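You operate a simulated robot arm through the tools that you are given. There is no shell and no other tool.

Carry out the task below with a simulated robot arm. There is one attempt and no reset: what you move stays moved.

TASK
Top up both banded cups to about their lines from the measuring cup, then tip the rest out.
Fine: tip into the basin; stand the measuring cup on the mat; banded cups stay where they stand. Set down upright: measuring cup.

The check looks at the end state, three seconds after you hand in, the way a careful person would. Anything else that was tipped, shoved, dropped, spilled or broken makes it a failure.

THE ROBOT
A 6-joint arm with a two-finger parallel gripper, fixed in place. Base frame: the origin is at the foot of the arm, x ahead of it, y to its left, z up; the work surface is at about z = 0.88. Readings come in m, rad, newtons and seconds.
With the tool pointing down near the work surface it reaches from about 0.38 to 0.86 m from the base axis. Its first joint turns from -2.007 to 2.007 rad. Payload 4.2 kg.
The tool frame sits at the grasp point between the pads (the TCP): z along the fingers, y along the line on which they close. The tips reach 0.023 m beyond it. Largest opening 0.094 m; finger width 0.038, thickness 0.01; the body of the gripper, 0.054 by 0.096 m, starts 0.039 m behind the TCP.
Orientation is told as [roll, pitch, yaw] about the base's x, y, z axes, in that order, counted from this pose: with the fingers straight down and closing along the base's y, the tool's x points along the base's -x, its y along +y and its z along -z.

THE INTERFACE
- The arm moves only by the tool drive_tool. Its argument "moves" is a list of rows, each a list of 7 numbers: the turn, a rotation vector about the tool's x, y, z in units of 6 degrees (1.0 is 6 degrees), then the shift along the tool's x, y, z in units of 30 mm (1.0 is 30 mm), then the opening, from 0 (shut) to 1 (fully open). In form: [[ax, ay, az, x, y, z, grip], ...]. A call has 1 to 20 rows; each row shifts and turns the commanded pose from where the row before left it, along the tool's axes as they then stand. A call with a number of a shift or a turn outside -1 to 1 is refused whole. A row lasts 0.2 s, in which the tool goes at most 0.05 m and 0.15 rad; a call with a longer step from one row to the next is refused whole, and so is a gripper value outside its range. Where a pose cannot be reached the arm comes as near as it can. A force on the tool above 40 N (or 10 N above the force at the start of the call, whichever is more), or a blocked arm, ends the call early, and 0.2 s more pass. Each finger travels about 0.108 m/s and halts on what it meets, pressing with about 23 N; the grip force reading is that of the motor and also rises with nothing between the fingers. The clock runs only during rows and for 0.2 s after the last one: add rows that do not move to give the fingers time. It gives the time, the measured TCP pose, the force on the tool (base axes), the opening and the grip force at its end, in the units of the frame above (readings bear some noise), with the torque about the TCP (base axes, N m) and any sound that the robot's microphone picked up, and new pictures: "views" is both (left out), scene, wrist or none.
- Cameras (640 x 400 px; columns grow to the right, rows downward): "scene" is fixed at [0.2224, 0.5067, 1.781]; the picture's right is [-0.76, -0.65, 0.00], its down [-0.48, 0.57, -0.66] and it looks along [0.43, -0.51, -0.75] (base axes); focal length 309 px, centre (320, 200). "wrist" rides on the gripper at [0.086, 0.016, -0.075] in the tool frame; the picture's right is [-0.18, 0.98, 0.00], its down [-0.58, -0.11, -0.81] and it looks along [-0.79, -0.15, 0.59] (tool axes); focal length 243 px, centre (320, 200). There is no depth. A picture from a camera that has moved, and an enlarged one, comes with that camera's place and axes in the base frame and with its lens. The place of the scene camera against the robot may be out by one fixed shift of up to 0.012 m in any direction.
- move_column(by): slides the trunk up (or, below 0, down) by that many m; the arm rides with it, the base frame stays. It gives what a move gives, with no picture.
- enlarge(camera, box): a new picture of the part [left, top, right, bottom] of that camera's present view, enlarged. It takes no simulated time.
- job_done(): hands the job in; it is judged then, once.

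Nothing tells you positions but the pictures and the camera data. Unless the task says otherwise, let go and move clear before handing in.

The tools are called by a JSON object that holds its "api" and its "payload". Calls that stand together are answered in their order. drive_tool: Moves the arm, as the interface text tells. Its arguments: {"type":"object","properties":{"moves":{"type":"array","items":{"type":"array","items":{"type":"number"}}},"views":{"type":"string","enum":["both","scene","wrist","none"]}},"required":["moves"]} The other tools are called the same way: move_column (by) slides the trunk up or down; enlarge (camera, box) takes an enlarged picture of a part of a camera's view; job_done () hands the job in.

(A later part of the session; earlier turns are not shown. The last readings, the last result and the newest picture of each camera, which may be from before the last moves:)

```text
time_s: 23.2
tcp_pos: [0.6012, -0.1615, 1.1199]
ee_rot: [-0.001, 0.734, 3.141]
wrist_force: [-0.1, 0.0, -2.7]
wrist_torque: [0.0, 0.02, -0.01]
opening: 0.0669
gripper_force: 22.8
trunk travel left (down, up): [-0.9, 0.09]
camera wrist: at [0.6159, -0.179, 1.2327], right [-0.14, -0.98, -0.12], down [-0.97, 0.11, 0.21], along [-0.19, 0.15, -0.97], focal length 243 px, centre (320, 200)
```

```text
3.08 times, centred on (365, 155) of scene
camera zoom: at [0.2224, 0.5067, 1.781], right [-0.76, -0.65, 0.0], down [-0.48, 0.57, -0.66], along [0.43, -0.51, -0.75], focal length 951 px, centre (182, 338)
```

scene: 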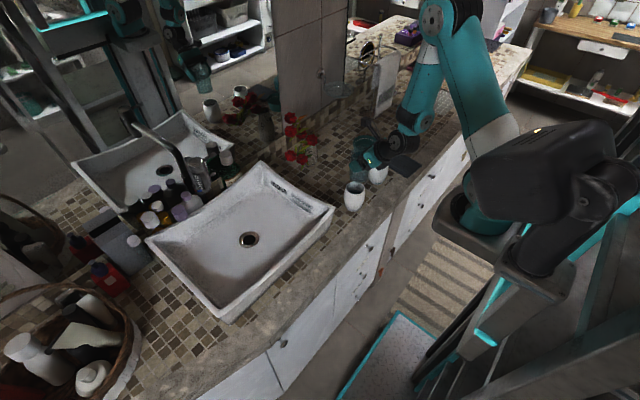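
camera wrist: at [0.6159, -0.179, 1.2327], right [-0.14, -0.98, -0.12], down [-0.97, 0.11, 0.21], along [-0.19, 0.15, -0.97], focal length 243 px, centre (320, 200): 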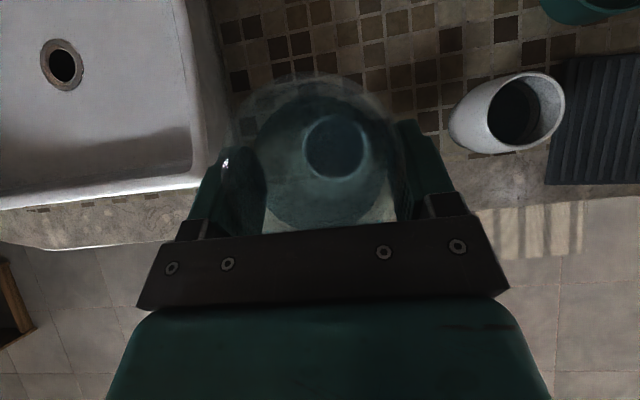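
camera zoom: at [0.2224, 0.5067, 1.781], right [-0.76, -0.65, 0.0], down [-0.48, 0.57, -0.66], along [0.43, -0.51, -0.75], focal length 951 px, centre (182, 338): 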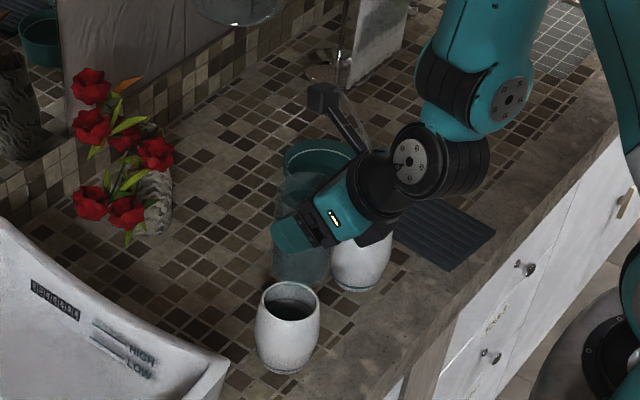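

The front white cup is visible through the clear cup below. Now I'll tilt forward 24 degrees, still below the spill angle of about 35, while moving the cup to the robot's side of the front white cup with its lip toward the opening.

{"api": "drive_tool", "payload": {"moves": [[0, -0.5, 0, -0.2726, 0.008, 0.0057, 0], [0, -0.5, 0, -0.272, 0.008, 0.02, 0], [0, -0.5, 0, -0.2706, 0.008, 0.0341, 0], [0, -0.5, 0, -0.2684, 0.008, 0.0483, 0], [0, -0.5, 0, -0.2655, 0.008, 0.0623, 0], [0, -0.5, 0, -0.2619, 0.008, 0.0761, 0], [0, -0.5, 0, -0.2575, 0.008, 0.0897, 0], [0, -0.5, 0, -0.2525, 0.008, 0.1031, 0], [0, 0, 0, 0, 0, 0, 0]], "views": "both"}}

{"api": "enlarge", "payload": {"camera": "scene", "box": [310, 130, 400, 220]}}

{"api": "enlarge", "payload": {"camera": "wrist", "box": [180, 0, 460, 240]}}

```text
time_s: 25.2
tcp_pos: [0.5538, -0.1645, 1.0738]
ee_rot: [0.0, 0.313, 3.143]
wrist_force: [0.3, -1.6, -2.4]
wrist_torque: [0.0, -0.03, -0.01]
opening: 0.0672
gripper_force: 23.4
trunk travel left (down, up): [-0.9, 0.09]
camera wrist: at [0.6123, -0.1806, 1.1717], right [-0.18, -0.98, -0.06], down [-0.8, 0.11, 0.59], along [-0.57, 0.15, -0.81], focal length 243 px, centre (320, 200)
```

scene: 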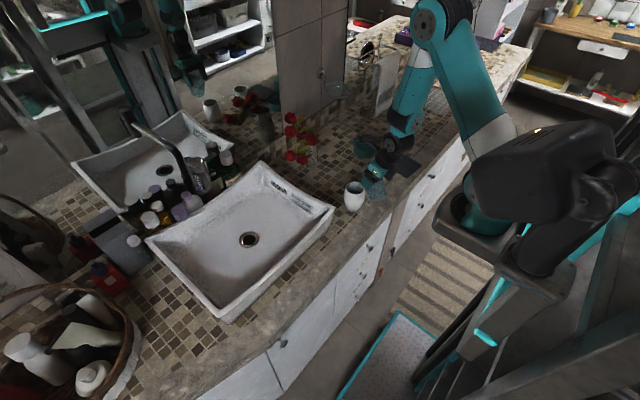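
wrist: 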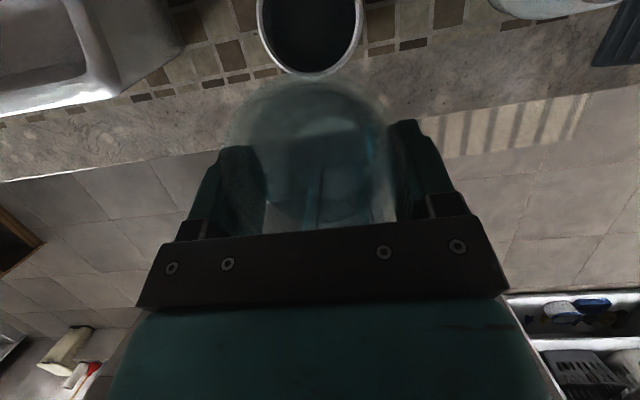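

```text
4.44 times, centred on (355, 175) of scene
camera zoom: at [0.2224, 0.5067, 1.781], right [-0.76, -0.65, 0.0], down [-0.48, 0.57, -0.66], along [0.43, -0.51, -0.75], focal length 1373 px, centre (164, 311)
```

zoom: 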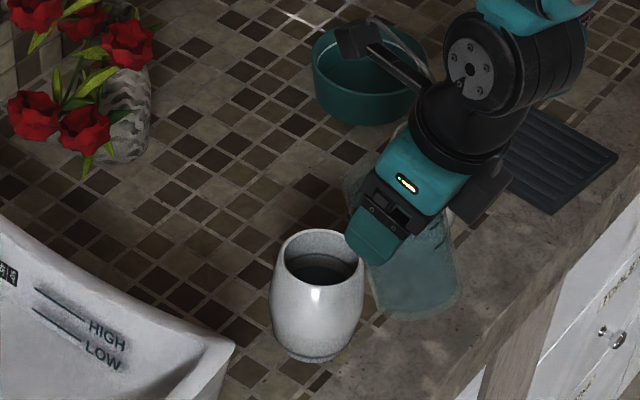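

```text
1.67 times, centred on (320, 120) of wrist
camera zoom: at [0.6123, -0.1806, 1.1717], right [-0.18, -0.98, -0.06], down [-0.8, 0.11, 0.59], along [-0.57, 0.15, -0.81], focal length 404 px, centre (320, 333)
```

zoom: 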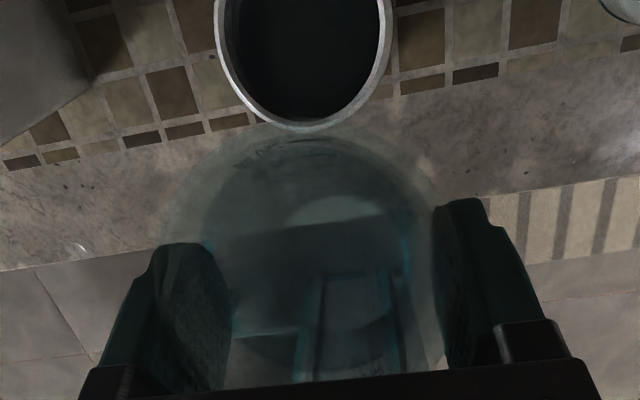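

Both cameras see the front cup's interior and the lip clearly; the lip is at about x=0.598, z=1.08. I'll lower the lip to about 5 cm above the target rim and tilt to 30 degrees, still just before pouring.

{"api": "drive_tool", "payload": {"moves": [[0, -0.25, 0, -0.073, -0.008, 0.334, 0], [0, -0.25, 0, -0.073, -0.008, 0.334, 0], [0, -0.25, 0, -0.073, -0.008, 0.334, 0], [0, -0.25, 0, -0.073, -0.008, 0.334, 0], [0, 0, 0, 0, 0, 0, 0], [0, 0, 0, 0, 0, 0, 0]], "views": "both"}}

{"api": "enlarge", "payload": {"camera": "scene", "box": [325, 150, 385, 220]}}

{"api": "enlarge", "payload": {"camera": "wrist", "box": [180, 0, 460, 240]}}

```text
time_s: 26.6
tcp_pos: [0.5558, -0.1645, 1.0314]
ee_rot: [0.0, 0.209, 3.141]
wrist_force: [-0.5, -0.1, -3.2]
wrist_torque: [0.0, -0.04, -0.01]
opening: 0.0675
gripper_force: 23.0
trunk travel left (down, up): [-0.9, 0.09]
camera wrist: at [0.6251, -0.1815, 1.1227], right [-0.18, -0.98, -0.04], down [-0.74, 0.11, 0.67], along [-0.65, 0.15, -0.74], focal length 243 px, centre (320, 200)
```

scene: 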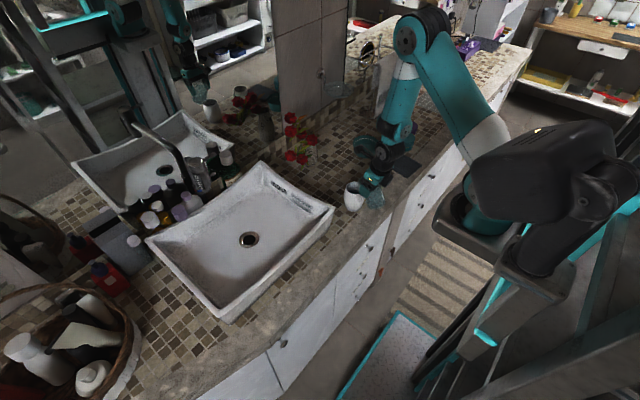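
wrist: 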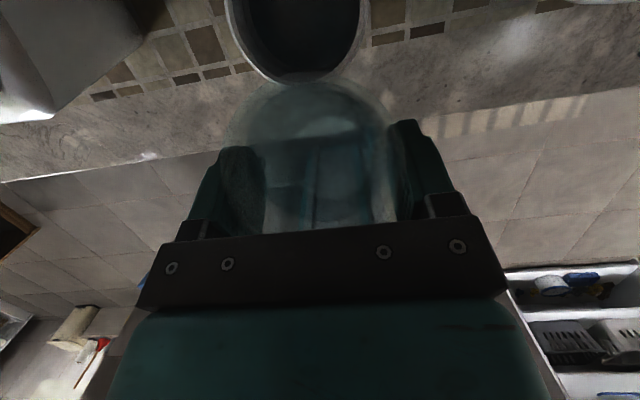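

```text
5.71 times, centred on (355, 185) of scene
camera zoom: at [0.2224, 0.5067, 1.781], right [-0.76, -0.65, 0.0], down [-0.48, 0.57, -0.66], along [0.43, -0.51, -0.75], focal length 1765 px, centre (120, 286)
```

zoom: 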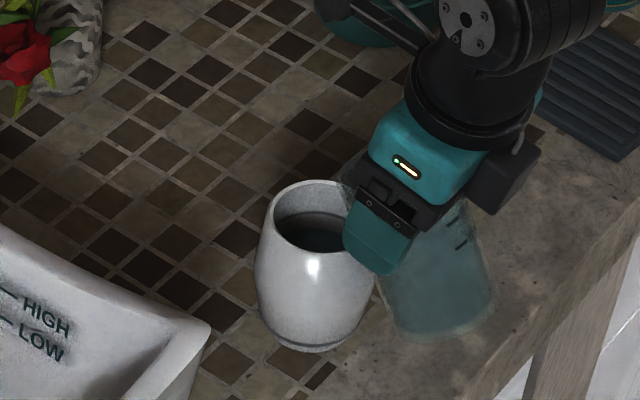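

```text
1.67 times, centred on (320, 120) of wrist
camera zoom: at [0.6251, -0.1815, 1.1227], right [-0.18, -0.98, -0.04], down [-0.74, 0.11, 0.67], along [-0.65, 0.15, -0.74], focal length 404 px, centre (320, 333)
```

zoom: 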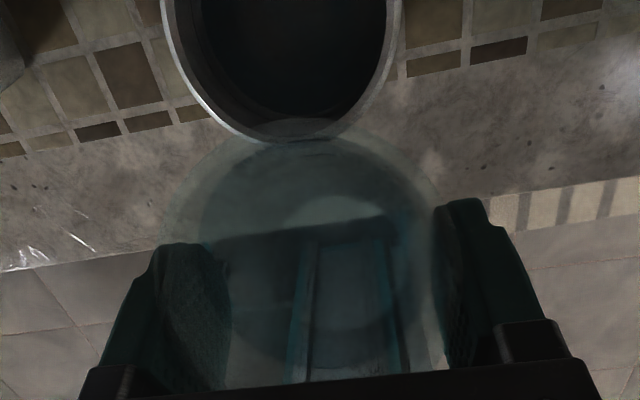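

The lip sits about 12 mm inside the front cup's near rim and 5 cm above it. I'll tilt to 36 degrees in small steps, pivoting about the lip, and watch for the stream.

{"api": "drive_tool", "payload": {"moves": [[0, -0.25, 0, 0.013, 0, -0.04, 0], [0, -0.25, 0, 0.013, 0, -0.04, 0], [0, -0.25, 0, 0.013, 0, -0.04, 0], [0, -0.25, 0, 0.013, 0, -0.04, 0], [0, 0, 0, 0, 0, 0, 0], [0, 0, 0, 0, 0, 0, 0]], "views": "both"}}

{"api": "enlarge", "payload": {"camera": "scene", "box": [335, 170, 375, 205]}}

{"api": "enlarge", "payload": {"camera": "wrist", "box": [180, 0, 460, 240]}}

```text
time_s: 28.0
tcp_pos: [0.5574, -0.1643, 1.0368]
ee_rot: [0.001, 0.106, 3.141]
wrist_force: [0.4, 0.4, -2.3]
wrist_torque: [0.01, -0.06, 0.02]
opening: 0.0672
gripper_force: 22.8
trunk travel left (down, up): [-0.9, 0.09]
camera wrist: at [0.6363, -0.1808, 1.121], right [-0.18, -0.98, -0.02], down [-0.66, 0.11, 0.74], along [-0.73, 0.15, -0.67], focal length 243 px, centre (320, 200)
```

scene: 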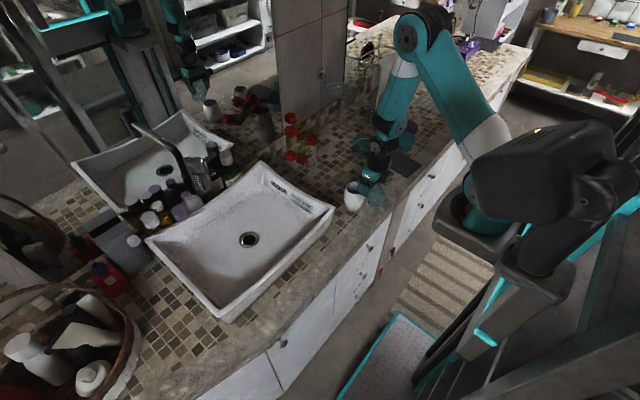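
wrist: 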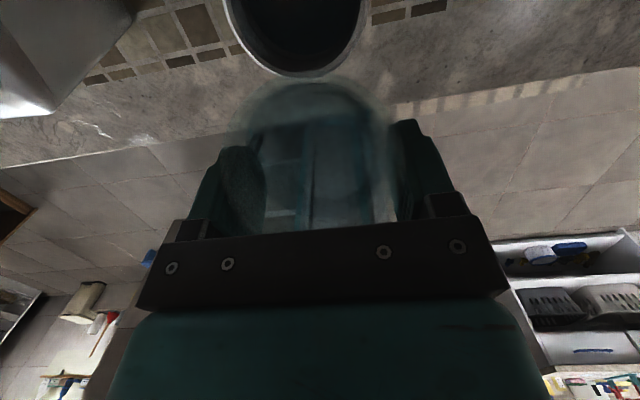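

```text
11.43 times, centred on (355, 188) of scene
camera zoom: at [0.2224, 0.5067, 1.781], right [-0.76, -0.65, 0.0], down [-0.48, 0.57, -0.66], along [0.43, -0.51, -0.75], focal length 3531 px, centre (-80, 343)
```

zoom: 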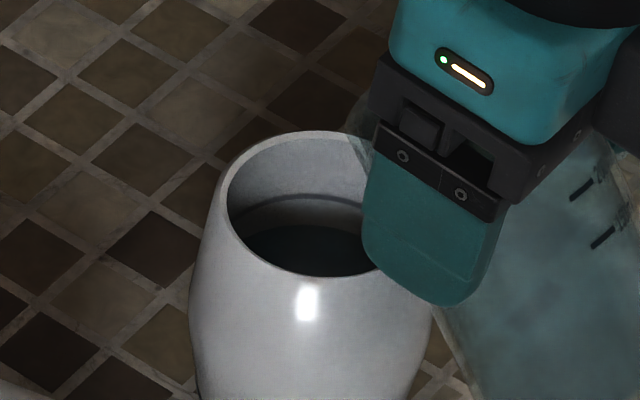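

```text
1.67 times, centred on (320, 120) of wrist
camera zoom: at [0.6363, -0.1808, 1.121], right [-0.18, -0.98, -0.02], down [-0.66, 0.11, 0.74], along [-0.73, 0.15, -0.67], focal length 404 px, centre (320, 333)
```

zoom: 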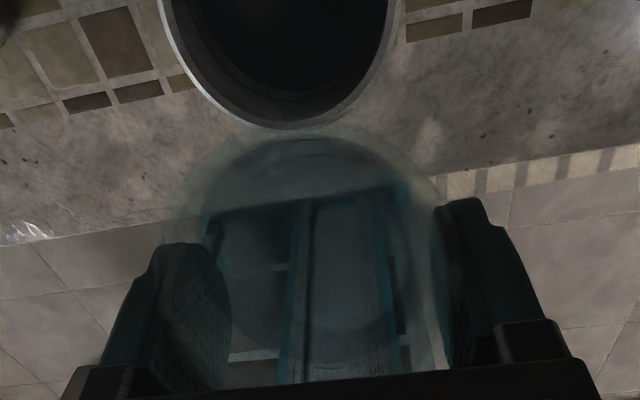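

No flow yet at 36 degrees, and the lip is holding at x≈0.605. I'll add 3 degrees.

{"api": "drive_tool", "payload": {"moves": [[0, -0.25, 0, 0.011, 0, -0.041, 0], [0, -0.25, 0, 0.011, 0, -0.041, 0], [0, 0, 0, 0, 0, 0, 0], [0, 0, 0, 0, 0, 0, 0]], "views": "wrist"}}

{"api": "enlarge", "payload": {"camera": "scene", "box": [335, 170, 375, 205]}}

{"api": "enlarge", "payload": {"camera": "wrist", "box": [180, 0, 460, 240]}}

```text
time_s: 29.0
tcp_pos: [0.5588, -0.1635, 1.0395]
ee_rot: [-0.001, 0.053, 3.142]
wrist_force: [0.3, 0.5, -3.5]
wrist_torque: [0.01, -0.04, -0.02]
opening: 0.0671
gripper_force: 22.9
trunk travel left (down, up): [-0.9, 0.09]
camera wrist: at [0.641, -0.1808, 1.1187], right [-0.18, -0.98, -0.01], down [-0.62, 0.11, 0.77], along [-0.76, 0.15, -0.63], focal length 243 px, centre (320, 200)
```

wrist: 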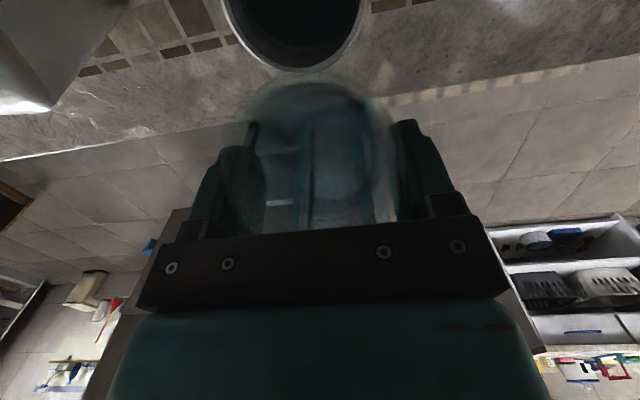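

```text
11.43 times, centred on (355, 188) of scene
camera zoom: at [0.2224, 0.5067, 1.781], right [-0.76, -0.65, 0.0], down [-0.48, 0.57, -0.66], along [0.43, -0.51, -0.75], focal length 3531 px, centre (-80, 343)
```

zoom: 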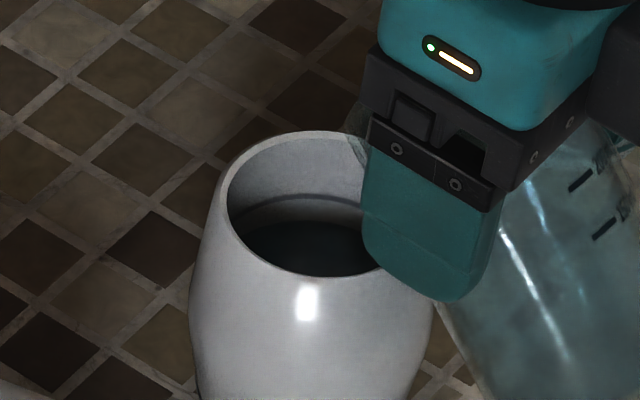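

```text
1.67 times, centred on (320, 120) of wrist
camera zoom: at [0.641, -0.1808, 1.1187], right [-0.18, -0.98, -0.01], down [-0.62, 0.11, 0.77], along [-0.76, 0.15, -0.63], focal length 404 px, centre (320, 333)
```

zoom: 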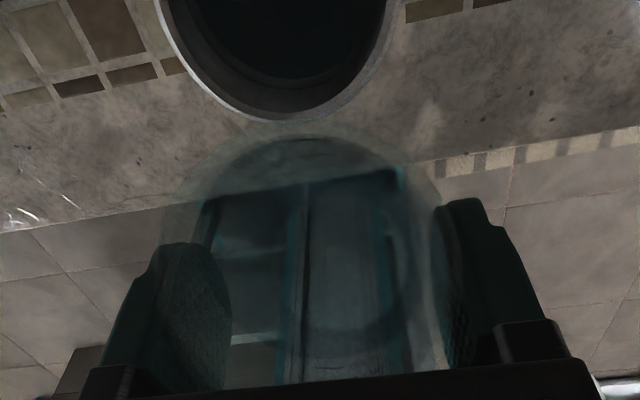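

Still no flow at 39 degrees. I'll add another 3 degrees.

{"api": "drive_tool", "payload": {"moves": [[0, -0.25, 0, 0.008, 0, -0.041, 0], [0, -0.25, 0, 0.008, 0, -0.041, 0], [0, 0, 0, 0, 0, 0, 0], [0, 0, 0, 0, 0, 0, 0]], "views": "wrist"}}

{"api": "enlarge", "payload": {"camera": "scene", "box": [335, 170, 375, 205]}}

{"api": "enlarge", "payload": {"camera": "wrist", "box": [180, 0, 460, 240]}}

{"api": "enlarge", "payload": {"camera": "scene", "box": [345, 165, 405, 215]}}

```text
time_s: 30.0
tcp_pos: [0.5589, -0.1642, 1.0426]
ee_rot: [0.0, 0.0, 3.142]
wrist_force: [-0.5, 1.2, -3.6]
wrist_torque: [0.01, -0.05, 0.02]
opening: 0.0671
gripper_force: 23.1
trunk travel left (down, up): [-0.9, 0.09]
camera wrist: at [0.6447, -0.1807, 1.1169], right [-0.18, -0.98, 0.0], down [-0.58, 0.11, 0.81], along [-0.79, 0.15, -0.59], focal length 243 px, centre (320, 200)
```

wrist: 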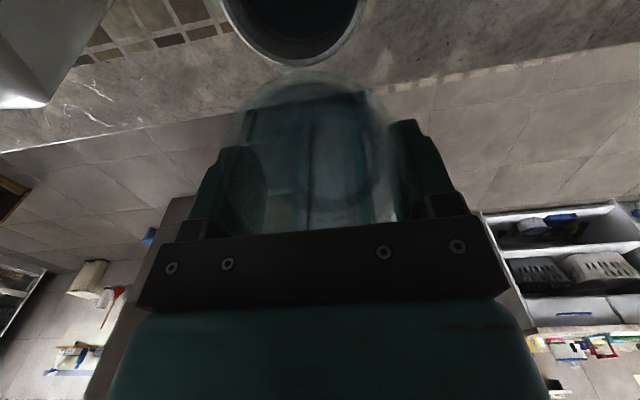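

```text
11.43 times, centred on (355, 188) of scene
camera zoom: at [0.2224, 0.5067, 1.781], right [-0.76, -0.65, 0.0], down [-0.48, 0.57, -0.66], along [0.43, -0.51, -0.75], focal length 3531 px, centre (-80, 343)
```

zoom: 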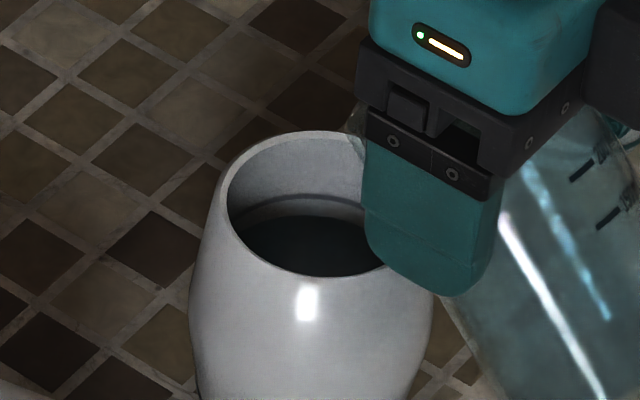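

```text
1.67 times, centred on (320, 120) of wrist
camera zoom: at [0.6447, -0.1807, 1.1169], right [-0.18, -0.98, 0.0], down [-0.58, 0.11, 0.81], along [-0.79, 0.15, -0.59], focal length 404 px, centre (320, 333)
```

zoom: 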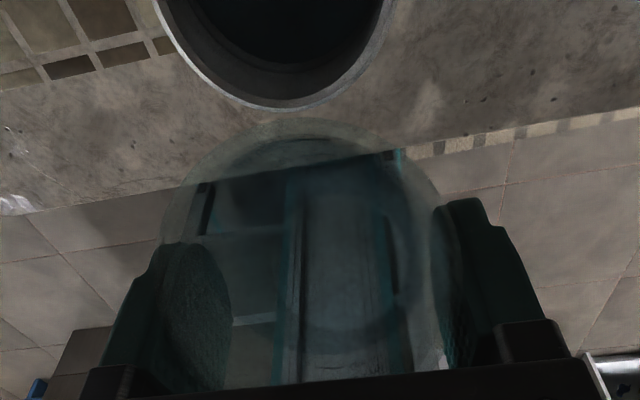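

```text
8.00 times, centred on (375, 190) of scene
camera zoom: at [0.2224, 0.5067, 1.781], right [-0.76, -0.65, 0.0], down [-0.48, 0.57, -0.66], along [0.43, -0.51, -0.75], focal length 2472 px, centre (-120, 280)
```

zoom: 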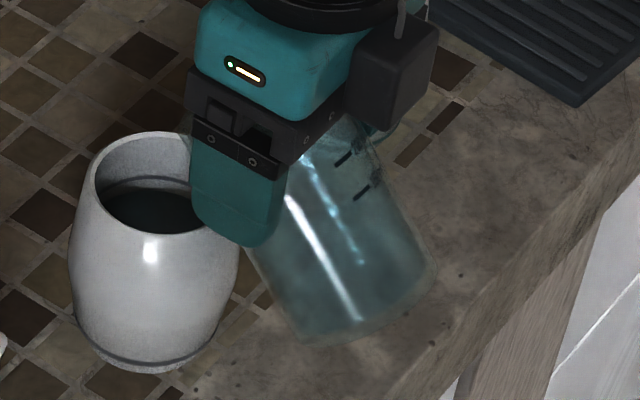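

The liquid in the front cup seems to have begun rising (edge 222→215 in the zoom), so pouring has started near 42 degrees. I'll hold here a second to see where it settles.

{"api": "drive_tool", "payload": {"moves": [[0, 0, 0, 0, 0, 0, 0], [0, 0, 0, 0, 0, 0, 0], [0, 0, 0, 0, 0, 0, 0], [0, 0, 0, 0, 0, 0, 0], [0, 0, 0, 0, 0, 0, 0]], "views": "none"}}

{"api": "enlarge", "payload": {"camera": "scene", "box": [340, 176, 370, 198]}}

{"api": "enlarge", "payload": {"camera": "wrist", "box": [220, 0, 400, 130]}}

```text
time_s: 31.2
tcp_pos: [0.5579, -0.1644, 1.0406]
ee_rot: [0.0, -0.002, 3.142]
wrist_force: [0.6, -0.9, -3.1]
wrist_torque: [-0.01, -0.05, -0.01]
opening: 0.0672
gripper_force: 22.9
trunk travel left (down, up): [-0.9, 0.09]
```

```text
16.00 times, centred on (355, 187) of scene
camera zoom: at [0.2224, 0.5067, 1.781], right [-0.76, -0.65, 0.0], down [-0.48, 0.57, -0.66], along [0.43, -0.51, -0.75], focal length 4943 px, centre (-240, 408)
```

zoom: 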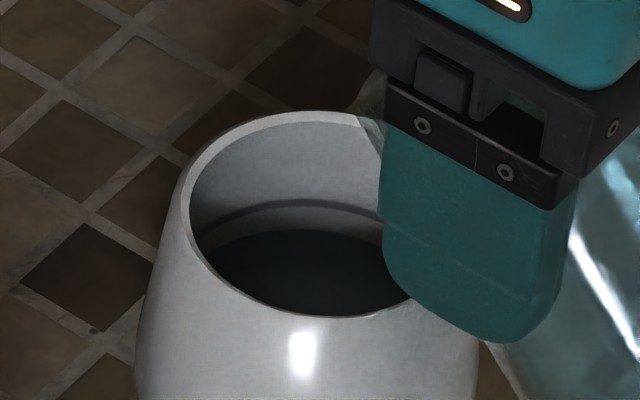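

```text
3.08 times, centred on (310, 65) of wrist
camera zoom: at [0.6446, -0.1807, 1.1169], right [-0.18, -0.98, 0.0], down [-0.58, 0.11, 0.81], along [-0.79, 0.15, -0.59], focal length 746 px, centre (351, 615)
```

zoom: 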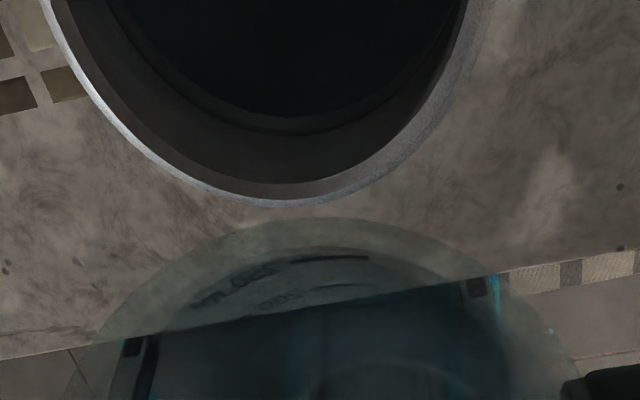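

The level is settling: the gap below the line shrank from about 45 to 28 px. I need roughly 28 ml more, which the geometry puts near 50 degrees, so I'll step to 47 and check.

{"api": "drive_tool", "payload": {"moves": [[0, -0.21, 0, 0.006, 0, -0.035, 0], [0, -0.21, 0, 0.005, 0, -0.035, 0], [0, -0.21, 0, 0.004, 0, -0.035, 0], [0, -0.21, 0, 0.003, 0, -0.035, 0], [0, 0, 0, 0, 0, 0, 0], [0, 0, 0, 0, 0, 0, 0], [0, 0, 0, 0, 0, 0, 0], [0, 0, 0, 0, 0, 0, 0]], "views": "none"}}

{"api": "enlarge", "payload": {"camera": "scene", "box": [340, 176, 370, 198]}}

{"api": "enlarge", "payload": {"camera": "wrist", "box": [220, 0, 400, 130]}}

```text
time_s: 33.0
tcp_pos: [0.5594, -0.1643, 1.0468]
ee_rot: [0.0, -0.088, 3.142]
wrist_force: [-0.5, 0.4, -2.1]
wrist_torque: [0.03, -0.04, -0.01]
opening: 0.0672
gripper_force: 22.7
trunk travel left (down, up): [-0.9, 0.09]
```

```text
16.00 times, centred on (355, 187) of scene
camera zoom: at [0.2224, 0.5067, 1.781], right [-0.76, -0.65, 0.0], down [-0.48, 0.57, -0.66], along [0.43, -0.51, -0.75], focal length 4943 px, centre (-240, 408)
```

zoom: 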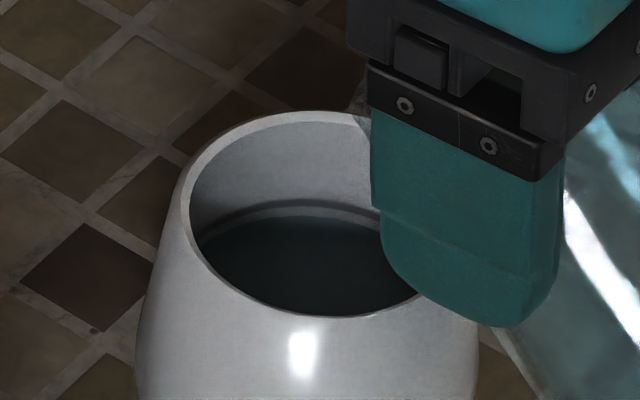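

```text
3.08 times, centred on (310, 65) of wrist
camera zoom: at [0.6523, -0.1803, 1.1131], right [-0.18, -0.98, 0.02], down [-0.51, 0.11, 0.85], along [-0.84, 0.15, -0.52], focal length 746 px, centre (351, 615)
```

zoom: 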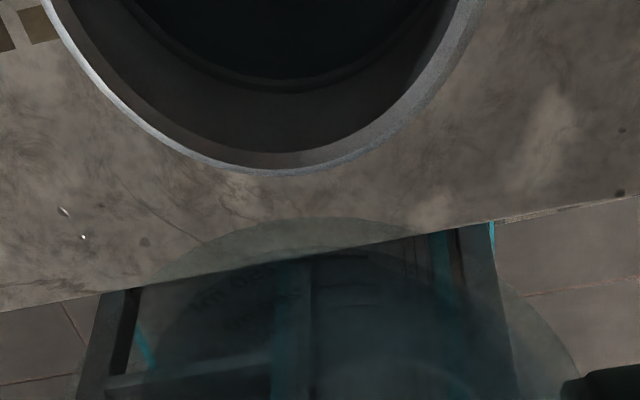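

The gap is now about 13 px of the original 45, so about 3 degrees more should bring it to the line. I'll step to 50 degrees.

{"api": "drive_tool", "payload": {"moves": [[0, -0.25, 0, 0.0, 0, -0.042, 0], [0, -0.25, 0, -0.002, 0, -0.042, 0], [0, 0, 0, 0, 0, 0, 0], [0, 0, 0, 0, 0, 0, 0], [0, 0, 0, 0, 0, 0, 0], [0, 0, 0, 0, 0, 0, 0]], "views": "none"}}

{"api": "enlarge", "payload": {"camera": "scene", "box": [340, 176, 370, 198]}}

{"api": "enlarge", "payload": {"camera": "scene", "box": [330, 200, 390, 250]}}

{"api": "enlarge", "payload": {"camera": "wrist", "box": [180, 0, 460, 240]}}

```text
time_s: 34.4
tcp_pos: [0.5598, -0.1646, 1.0482]
ee_rot: [0.001, -0.138, 3.142]
wrist_force: [-0.2, -0.3, -3.2]
wrist_torque: [-0.01, -0.06, -0.01]
opening: 0.0669
gripper_force: 22.7
trunk travel left (down, up): [-0.9, 0.09]
```

```text
16.00 times, centred on (355, 187) of scene
camera zoom: at [0.2224, 0.5067, 1.781], right [-0.76, -0.65, 0.0], down [-0.48, 0.57, -0.66], along [0.43, -0.51, -0.75], focal length 4943 px, centre (-240, 408)
```

zoom: 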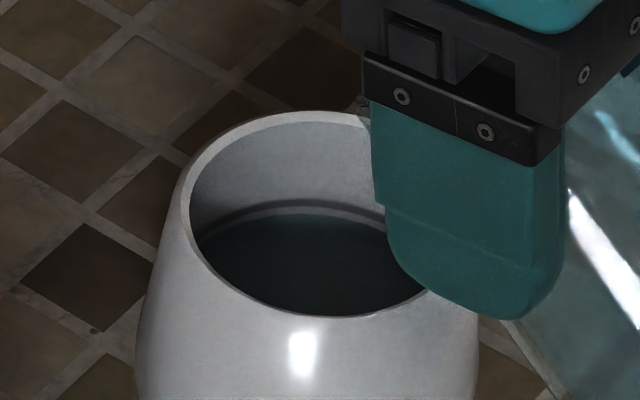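

```text
8.00 times, centred on (360, 225) of scene
camera zoom: at [0.2224, 0.5067, 1.781], right [-0.76, -0.65, 0.0], down [-0.48, 0.57, -0.66], along [0.43, -0.51, -0.75], focal length 2472 px, centre (0, 0)
```

zoom: 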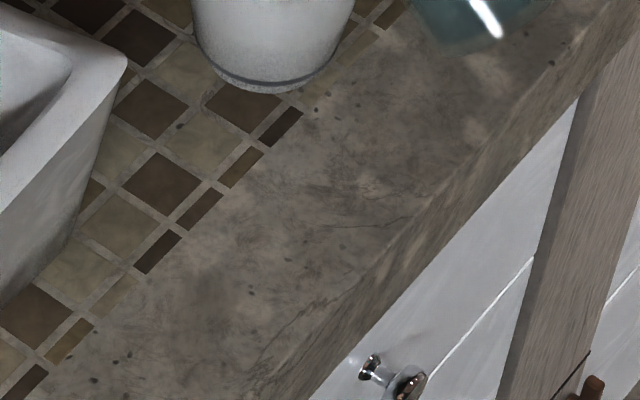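

```text
1.67 times, centred on (320, 120) of wrist
camera zoom: at [0.6552, -0.1807, 1.1104], right [-0.18, -0.98, 0.03], down [-0.46, 0.11, 0.88], along [-0.87, 0.15, -0.47], focal length 404 px, centre (320, 333)
```

zoom: 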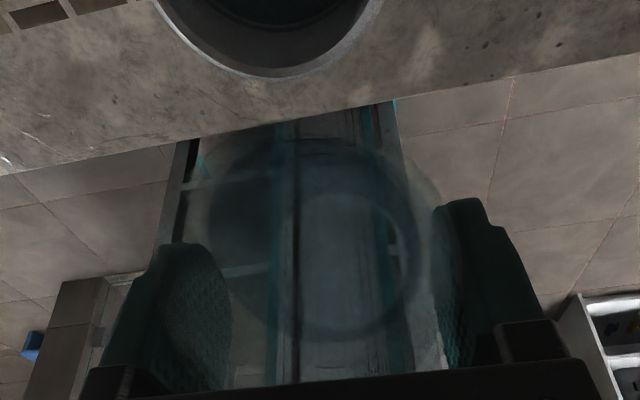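

The counter is dry and the level is just under the line. I'll look even closer.

{"api": "enlarge", "payload": {"camera": "scene", "box": [347, 185, 363, 195]}}

```text
16.00 times, centred on (355, 190) of scene
camera zoom: at [0.2224, 0.5067, 1.781], right [-0.76, -0.65, 0.0], down [-0.48, 0.57, -0.66], along [0.43, -0.51, -0.75], focal length 4943 px, centre (-240, 360)
```

zoom: 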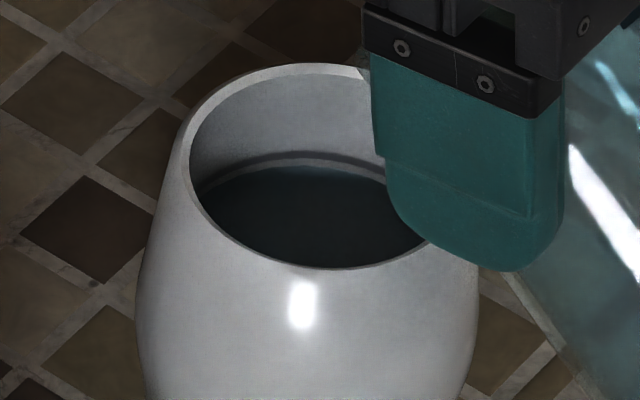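

{"api": "drive_tool", "payload": {"moves": [[0, 0, 0, 0, 0, 0, 0], [0, 0, 0, 0, 0, 0, 0], [0, 0, 0, 0, 0, 0, 0], [0, 0, 0, 0, 0, 0, 0], [0, 0, 0, 0, 0, 0, 0]], "views": "none"}}

{"api": "enlarge", "payload": {"camera": "scene", "box": [347, 185, 363, 195]}}

```text
time_s: 35.6
tcp_pos: [0.5589, -0.1642, 1.0477]
ee_rot: [0.0, -0.14, 3.142]
wrist_force: [-0.7, 0.3, -2.6]
wrist_torque: [-0.03, -0.06, -0.03]
opening: 0.0673
gripper_force: 23.2
trunk travel left (down, up): [-0.9, 0.09]
```

```text
16.00 times, centred on (355, 190) of scene
camera zoom: at [0.2224, 0.5067, 1.781], right [-0.76, -0.65, 0.0], down [-0.48, 0.57, -0.66], along [0.43, -0.51, -0.75], focal length 4943 px, centre (-240, 360)
```

zoom: 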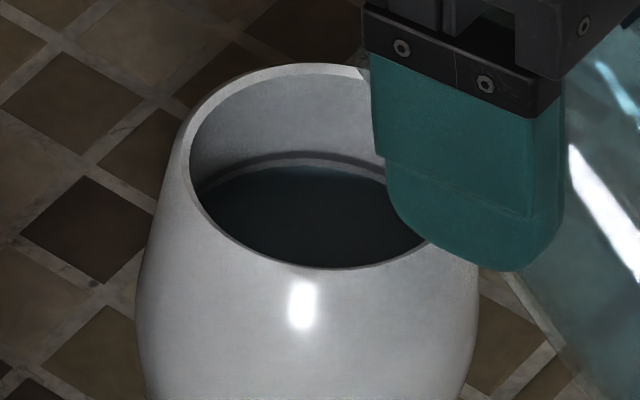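

The level has settled about 3 mm below the line's centre, so I'll add 2 degrees.

{"api": "drive_tool", "payload": {"moves": [[0, -0.17, 0, -0.002, 0, -0.028, 0], [0, -0.17, 0, -0.002, 0, -0.028, 0], [0, 0, 0, 0, 0, 0, 0], [0, 0, 0, 0, 0, 0, 0], [0, 0, 0, 0, 0, 0, 0], [0, 0, 0, 0, 0, 0, 0]], "views": "none"}}

{"api": "enlarge", "payload": {"camera": "scene", "box": [347, 185, 363, 195]}}

```text
time_s: 37.0
tcp_pos: [0.5585, -0.1643, 1.0505]
ee_rot: [-0.001, -0.177, 3.142]
wrist_force: [0.3, 0.4, -3.7]
wrist_torque: [0.01, -0.08, -0.02]
opening: 0.0672
gripper_force: 22.5
trunk travel left (down, up): [-0.9, 0.09]
```

```text
16.00 times, centred on (355, 190) of scene
camera zoom: at [0.2224, 0.5067, 1.781], right [-0.76, -0.65, 0.0], down [-0.48, 0.57, -0.66], along [0.43, -0.51, -0.75], focal length 4943 px, centre (-240, 360)
```

zoom: 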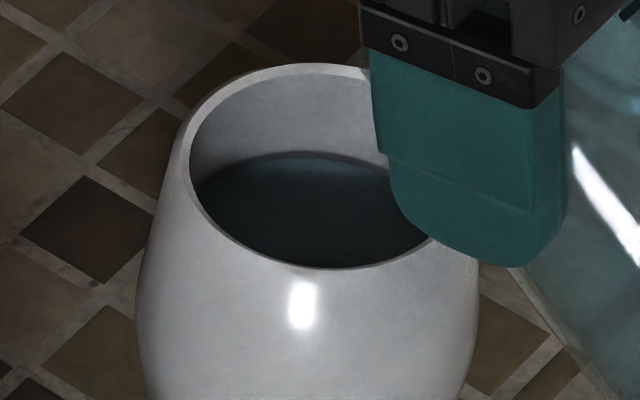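

The liquid has reached the line in the front cup. I'll tilt back right away to stop the flow.

{"api": "drive_tool", "payload": {"moves": [[0, 0.6, 0, 0.0, 0, 0.08, 0], [0, 0.6, 0, 0.0, 0, 0.08, 0], [0, 0.6, 0, -0.01, 0, 0.08, 0], [0, 0.6, 0, -0.02, 0, 0.08, 0], [0, 0, 0, 0, 0, 0, 0]], "views": "wrist"}}

{"api": "enlarge", "payload": {"camera": "scene", "box": [347, 185, 363, 195]}}

{"api": "enlarge", "payload": {"camera": "wrist", "box": [220, 0, 400, 130]}}

```text
time_s: 38.2
tcp_pos: [0.5577, -0.1646, 1.0408]
ee_rot: [-0.001, 0.077, 3.141]
wrist_force: [-0.8, -0.6, -3.4]
wrist_torque: [0.01, -0.03, 0.0]
opening: 0.0672
gripper_force: 23.7
trunk travel left (down, up): [-0.9, 0.09]
camera wrist: at [0.6379, -0.1802, 1.1226], right [-0.18, -0.98, -0.01], down [-0.64, 0.11, 0.76], along [-0.75, 0.15, -0.65], focal length 243 px, centre (320, 200)
```

wrist: 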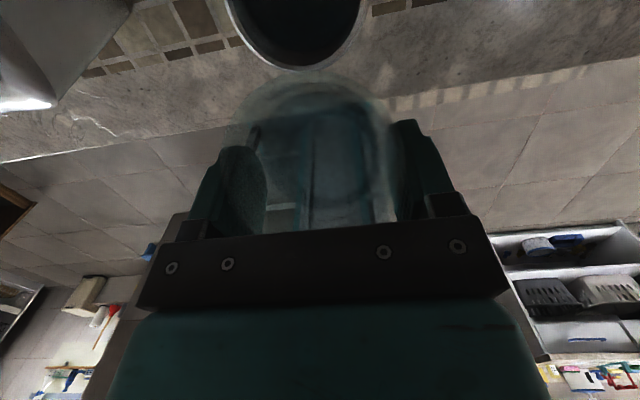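

```text
16.00 times, centred on (355, 190) of scene
camera zoom: at [0.2224, 0.5067, 1.781], right [-0.76, -0.65, 0.0], down [-0.48, 0.57, -0.66], along [0.43, -0.51, -0.75], focal length 4943 px, centre (-240, 360)
```

zoom: 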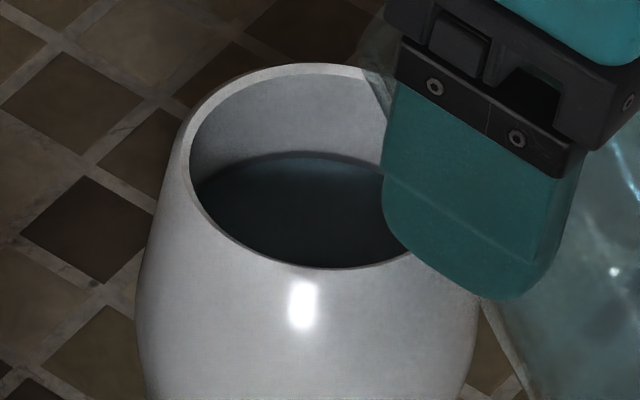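

```text
3.08 times, centred on (310, 65) of wrist
camera zoom: at [0.6379, -0.1802, 1.1226], right [-0.18, -0.98, -0.01], down [-0.64, 0.11, 0.76], along [-0.75, 0.15, -0.65], focal length 746 px, centre (351, 615)
```

zoom: 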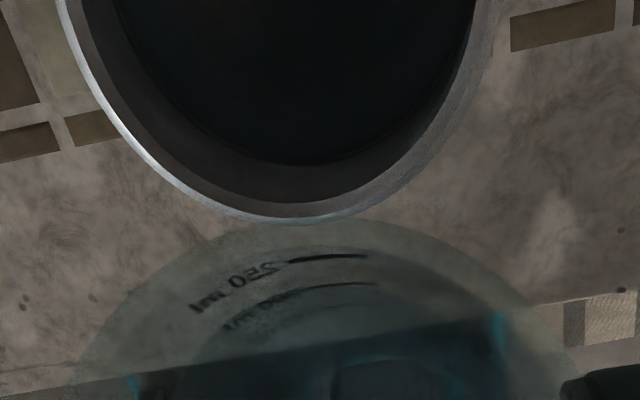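

The front cup is filled to its line and the flow has stopped. Next I'll raise the measuring cup 3 cm, still tilted well below its new spill angle, and shift it across to the back white cup at (0.6255,-0.3375).

{"api": "drive_tool", "payload": {"moves": [[0, 0, 0, 0.02, 0, -0.25, 0], [0, 0, 0, 0.03, 0, -0.4, 0], [0, 0, 0, 0.03, 0, -0.35, 0], [0, 0, 0, 0.02, 0.2, 0, 0], [0, 0, 0, 0.03, 0.4, 0, 0], [0, 0, 0, 0.03, 0.6, 0, 0], [0, 0, 0, 0.03, 0.65, 0, 0], [0, 0, 0, 0.03, 0.65, 0, 0], [0, 0, 0, 0.03, 0.65, 0, 0], [0, 0, 0, 0.03, 0.65, 0, 0], [0, 0, 0, 0.03, 0.65, 0, 0], [0, 0, 0, 0.03, 0.6, 0, 0], [0, 0, 0, 0.02, 0.4, 0, 0], [0, 0, 0, 0.01, 0.2, 0, 0], [0, 0, 0, 0, 0.11, 0, 0], [0, 0, 0, 0, 0, 0, 0]], "views": "both"}}

{"api": "enlarge", "payload": {"camera": "scene", "box": [330, 120, 420, 200]}}

{"api": "enlarge", "payload": {"camera": "wrist", "box": [180, 0, 460, 240]}}

```text
time_s: 41.6
tcp_pos: [0.5672, -0.3368, 1.0721]
ee_rot: [0.0, 0.075, 3.141]
wrist_force: [0.2, -1.3, -3.1]
wrist_torque: [0.02, -0.03, 0.0]
opening: 0.0671
gripper_force: 23.3
trunk travel left (down, up): [-0.9, 0.09]
camera wrist: at [0.6477, -0.3538, 1.1528], right [-0.18, -0.98, -0.01], down [-0.64, 0.11, 0.76], along [-0.75, 0.15, -0.65], focal length 243 px, centre (320, 200)
```

scene: 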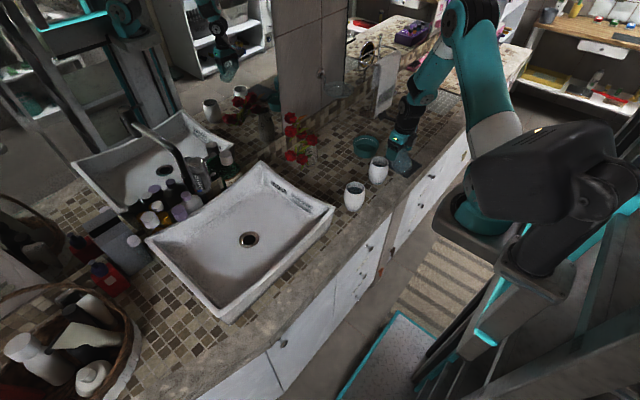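
wrist: 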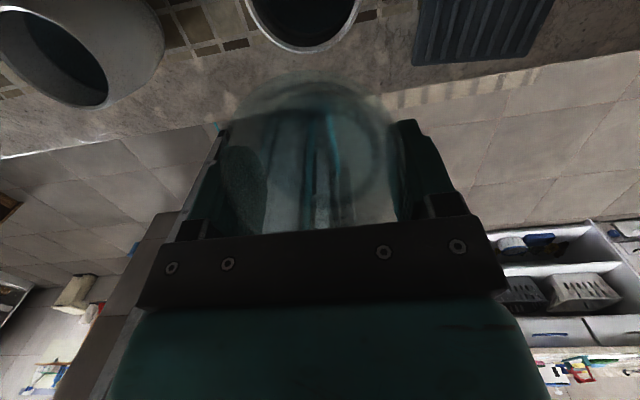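

```text
5.00 times, centred on (375, 160) of scene
camera zoom: at [0.2224, 0.5067, 1.781], right [-0.76, -0.65, 0.0], down [-0.48, 0.57, -0.66], along [0.43, -0.51, -0.75], focal length 1545 px, centre (45, 400)
```

zoom: 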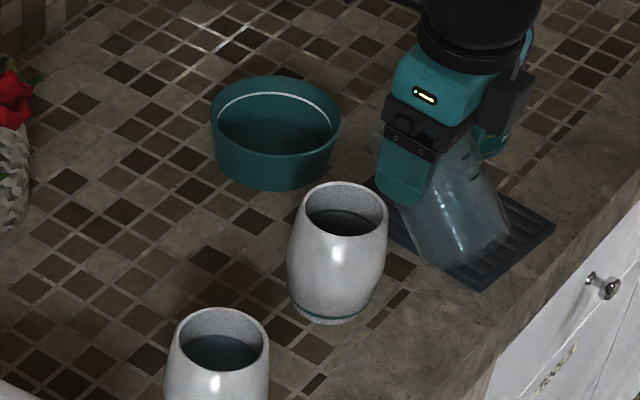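

```text
1.67 times, centred on (320, 120) of wrist
camera zoom: at [0.6477, -0.3538, 1.1528], right [-0.18, -0.98, -0.01], down [-0.64, 0.11, 0.76], along [-0.75, 0.15, -0.65], focal length 404 px, centre (320, 333)
```

zoom: 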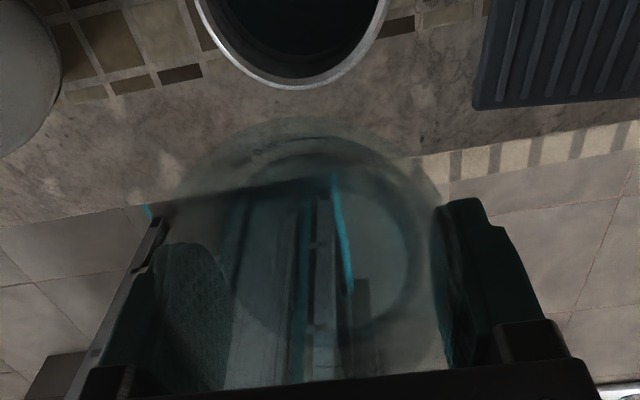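

{"api": "enlarge", "payload": {"camera": "wrist", "box": [220, 0, 400, 130]}}

{"api": "enlarge", "payload": {"camera": "scene", "box": [365, 150, 405, 180]}}

```text
3.08 times, centred on (310, 65) of wrist
camera zoom: at [0.6477, -0.3538, 1.1528], right [-0.18, -0.98, -0.01], down [-0.64, 0.11, 0.76], along [-0.75, 0.15, -0.65], focal length 746 px, centre (351, 615)
```

zoom: 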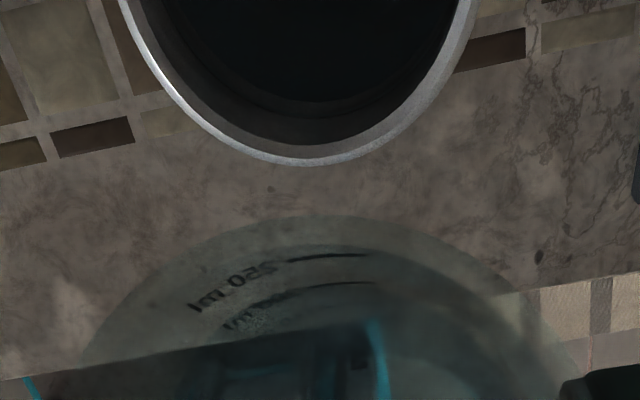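

```text
13.33 times, centred on (385, 165) of scene
camera zoom: at [0.2224, 0.5067, 1.781], right [-0.76, -0.65, 0.0], down [-0.48, 0.57, -0.66], along [0.43, -0.51, -0.75], focal length 4119 px, centre (-547, 667)
```

zoom: 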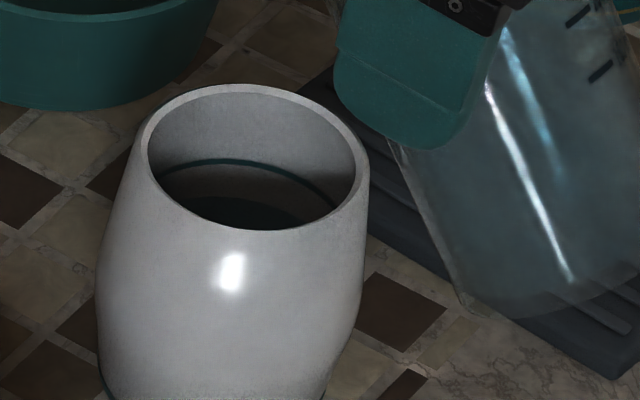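

The back cup is centred under the lip (y≈-0.3375), and its level is about 17 mm below its teal line. I'll lower to 5 cm above its rim and tilt to about 47 degrees, still below the flow angle.

{"api": "drive_tool", "payload": {"moves": [[0, 0, 0, -0.021, 0.01, 0.2825, 0], [0, 0, 0, -0.021, 0.01, 0.2825, 0], [0, 0, 0, -0.021, 0, 0.2825, 0], [0, 0, 0, -0.021, 0, 0.2825, 0], [0, -0.4, 0, 0.01, 0, -0.066, 0], [0, -0.4, 0, 0.01, 0, -0.066, 0], [0, -0.4, 0, 0.005, 0, -0.066, 0], [0, -0.4, 0, 0, 0, -0.066, 0], [0, 0, 0, 0, 0, 0, 0]], "views": "wrist"}}

{"api": "enlarge", "payload": {"camera": "scene", "box": [365, 150, 405, 180]}}

{"api": "enlarge", "payload": {"camera": "wrist", "box": [180, 0, 460, 240]}}

```text
time_s: 43.6
tcp_pos: [0.5682, -0.3368, 1.045]
ee_rot: [0.0, -0.092, 3.141]
wrist_force: [0.6, -0.3, -2.6]
wrist_torque: [0.01, -0.05, 0.0]
opening: 0.0672
gripper_force: 23.2
trunk travel left (down, up): [-0.9, 0.09]
camera wrist: at [0.6606, -0.354, 1.1128], right [-0.18, -0.98, 0.02], down [-0.5, 0.11, 0.86], along [-0.84, 0.15, -0.52], focal length 243 px, centre (320, 200)
```

wrist: 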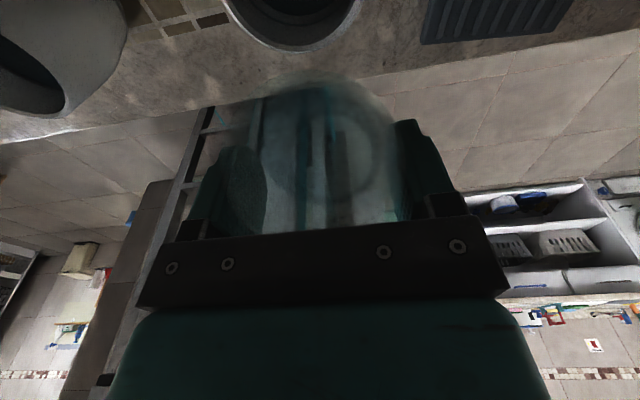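

```text
13.33 times, centred on (385, 165) of scene
camera zoom: at [0.2224, 0.5067, 1.781], right [-0.76, -0.65, 0.0], down [-0.48, 0.57, -0.66], along [0.43, -0.51, -0.75], focal length 4119 px, centre (-547, 667)
```

zoom: 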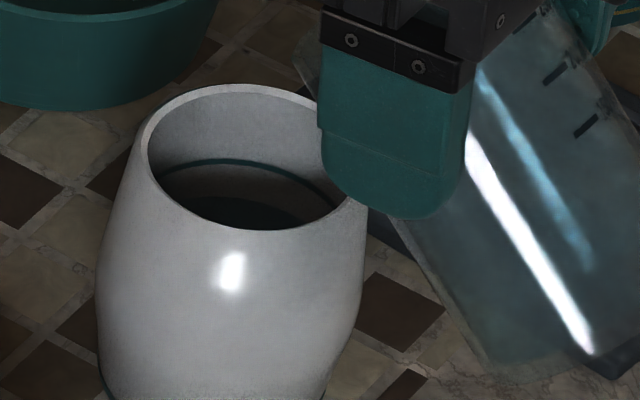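

```text
1.67 times, centred on (320, 120) of wrist
camera zoom: at [0.6606, -0.354, 1.1128], right [-0.18, -0.98, 0.02], down [-0.5, 0.11, 0.86], along [-0.84, 0.15, -0.52], focal length 404 px, centre (320, 333)
```

zoom: 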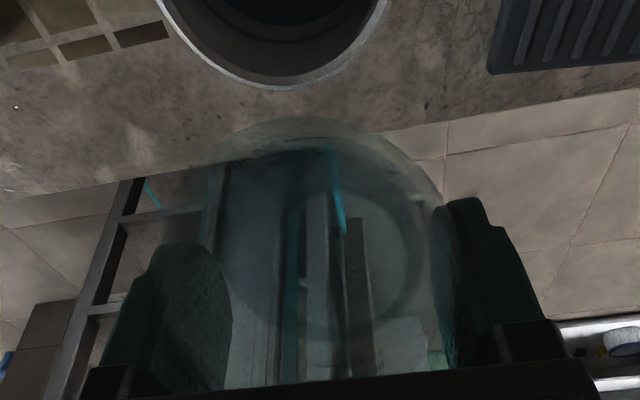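

The lip is at x≈0.6135, 12 mm before the back cup's centre. I'll step to 53 degrees, where the flow should restart.

{"api": "drive_tool", "payload": {"moves": [[0, -0.32, 0, 0.01, 0, -0.05, 0], [0, -0.32, 0, 0.01, 0, -0.05, 0], [0, -0.32, 0, 0.01, 0, -0.05, 0], [0, 0, 0, 0, 0, 0, 0], [0, 0, 0, 0, 0, 0, 0], [0, 0, 0, 0, 0, 0, 0]], "views": "none"}}

{"api": "enlarge", "payload": {"camera": "scene", "box": [365, 150, 405, 180]}}

```text
time_s: 45.0
tcp_pos: [0.5694, -0.3373, 1.0505]
ee_rot: [0.001, -0.192, 3.142]
wrist_force: [0.5, -1.1, -2.2]
wrist_torque: [-0.02, -0.07, -0.03]
opening: 0.0669
gripper_force: 22.9
trunk travel left (down, up): [-0.9, 0.09]
```

```text
13.33 times, centred on (385, 165) of scene
camera zoom: at [0.2224, 0.5067, 1.781], right [-0.76, -0.65, 0.0], down [-0.48, 0.57, -0.66], along [0.43, -0.51, -0.75], focal length 4119 px, centre (-547, 667)
```

zoom: 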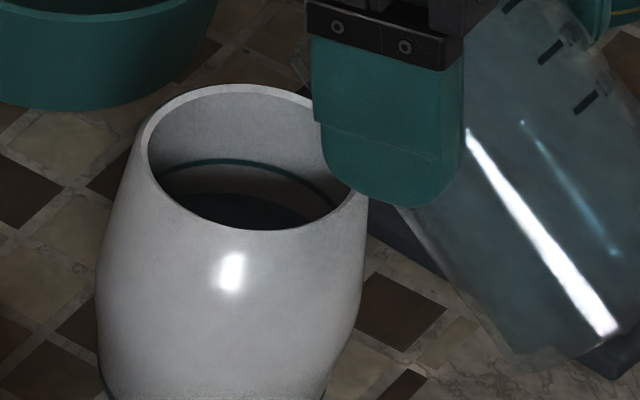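

Flow is just beginning (edge 197→193). I'll continue to about 56 degrees.

{"api": "drive_tool", "payload": {"moves": [[0, -0.25, 0, 0.01, 0, -0.04, 0], [0, -0.25, 0, 0.01, 0, -0.04, 0], [0, 0, 0, 0, 0, 0, 0], [0, 0, 0, 0, 0, 0, 0], [0, 0, 0, 0, 0, 0, 0], [0, 0, 0, 0, 0, 0, 0]], "views": "none"}}

{"api": "enlarge", "payload": {"camera": "scene", "box": [365, 150, 405, 180]}}

{"api": "enlarge", "payload": {"camera": "wrist", "box": [180, 0, 460, 240]}}

```text
time_s: 46.4
tcp_pos: [0.5688, -0.3389, 1.0517]
ee_rot: [0.002, -0.245, 3.14]
wrist_force: [0.1, 0.4, -3.2]
wrist_torque: [-0.01, -0.05, -0.01]
opening: 0.0672
gripper_force: 22.6
trunk travel left (down, up): [-0.9, 0.09]
```

```text
13.33 times, centred on (385, 165) of scene
camera zoom: at [0.2224, 0.5067, 1.781], right [-0.76, -0.65, 0.0], down [-0.48, 0.57, -0.66], along [0.43, -0.51, -0.75], focal length 4119 px, centre (-547, 667)
```

zoom: 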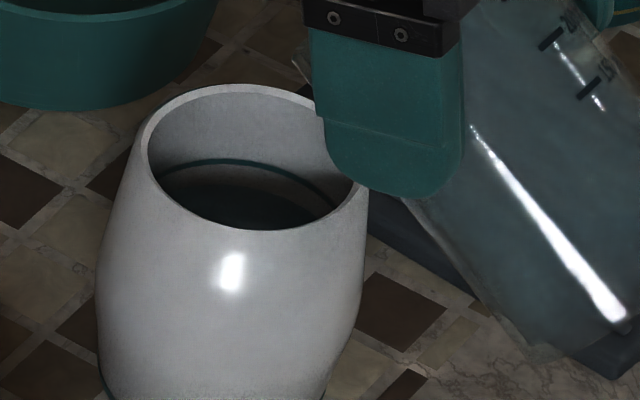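

```text
1.67 times, centred on (320, 120) of wrist
camera zoom: at [0.6712, -0.3543, 1.104], right [-0.18, -0.98, 0.04], down [-0.37, 0.11, 0.92], along [-0.91, 0.15, -0.38], focal length 404 px, centre (320, 333)
```

zoom: 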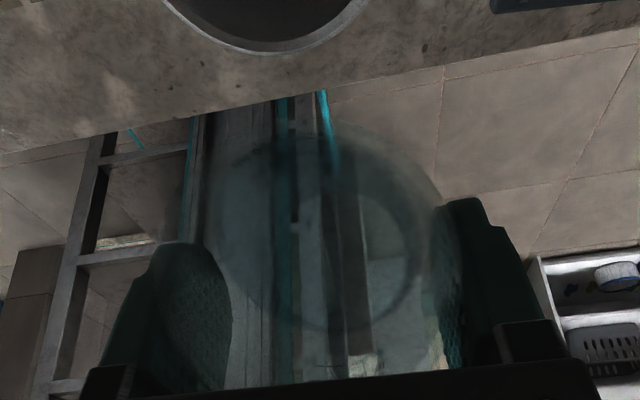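

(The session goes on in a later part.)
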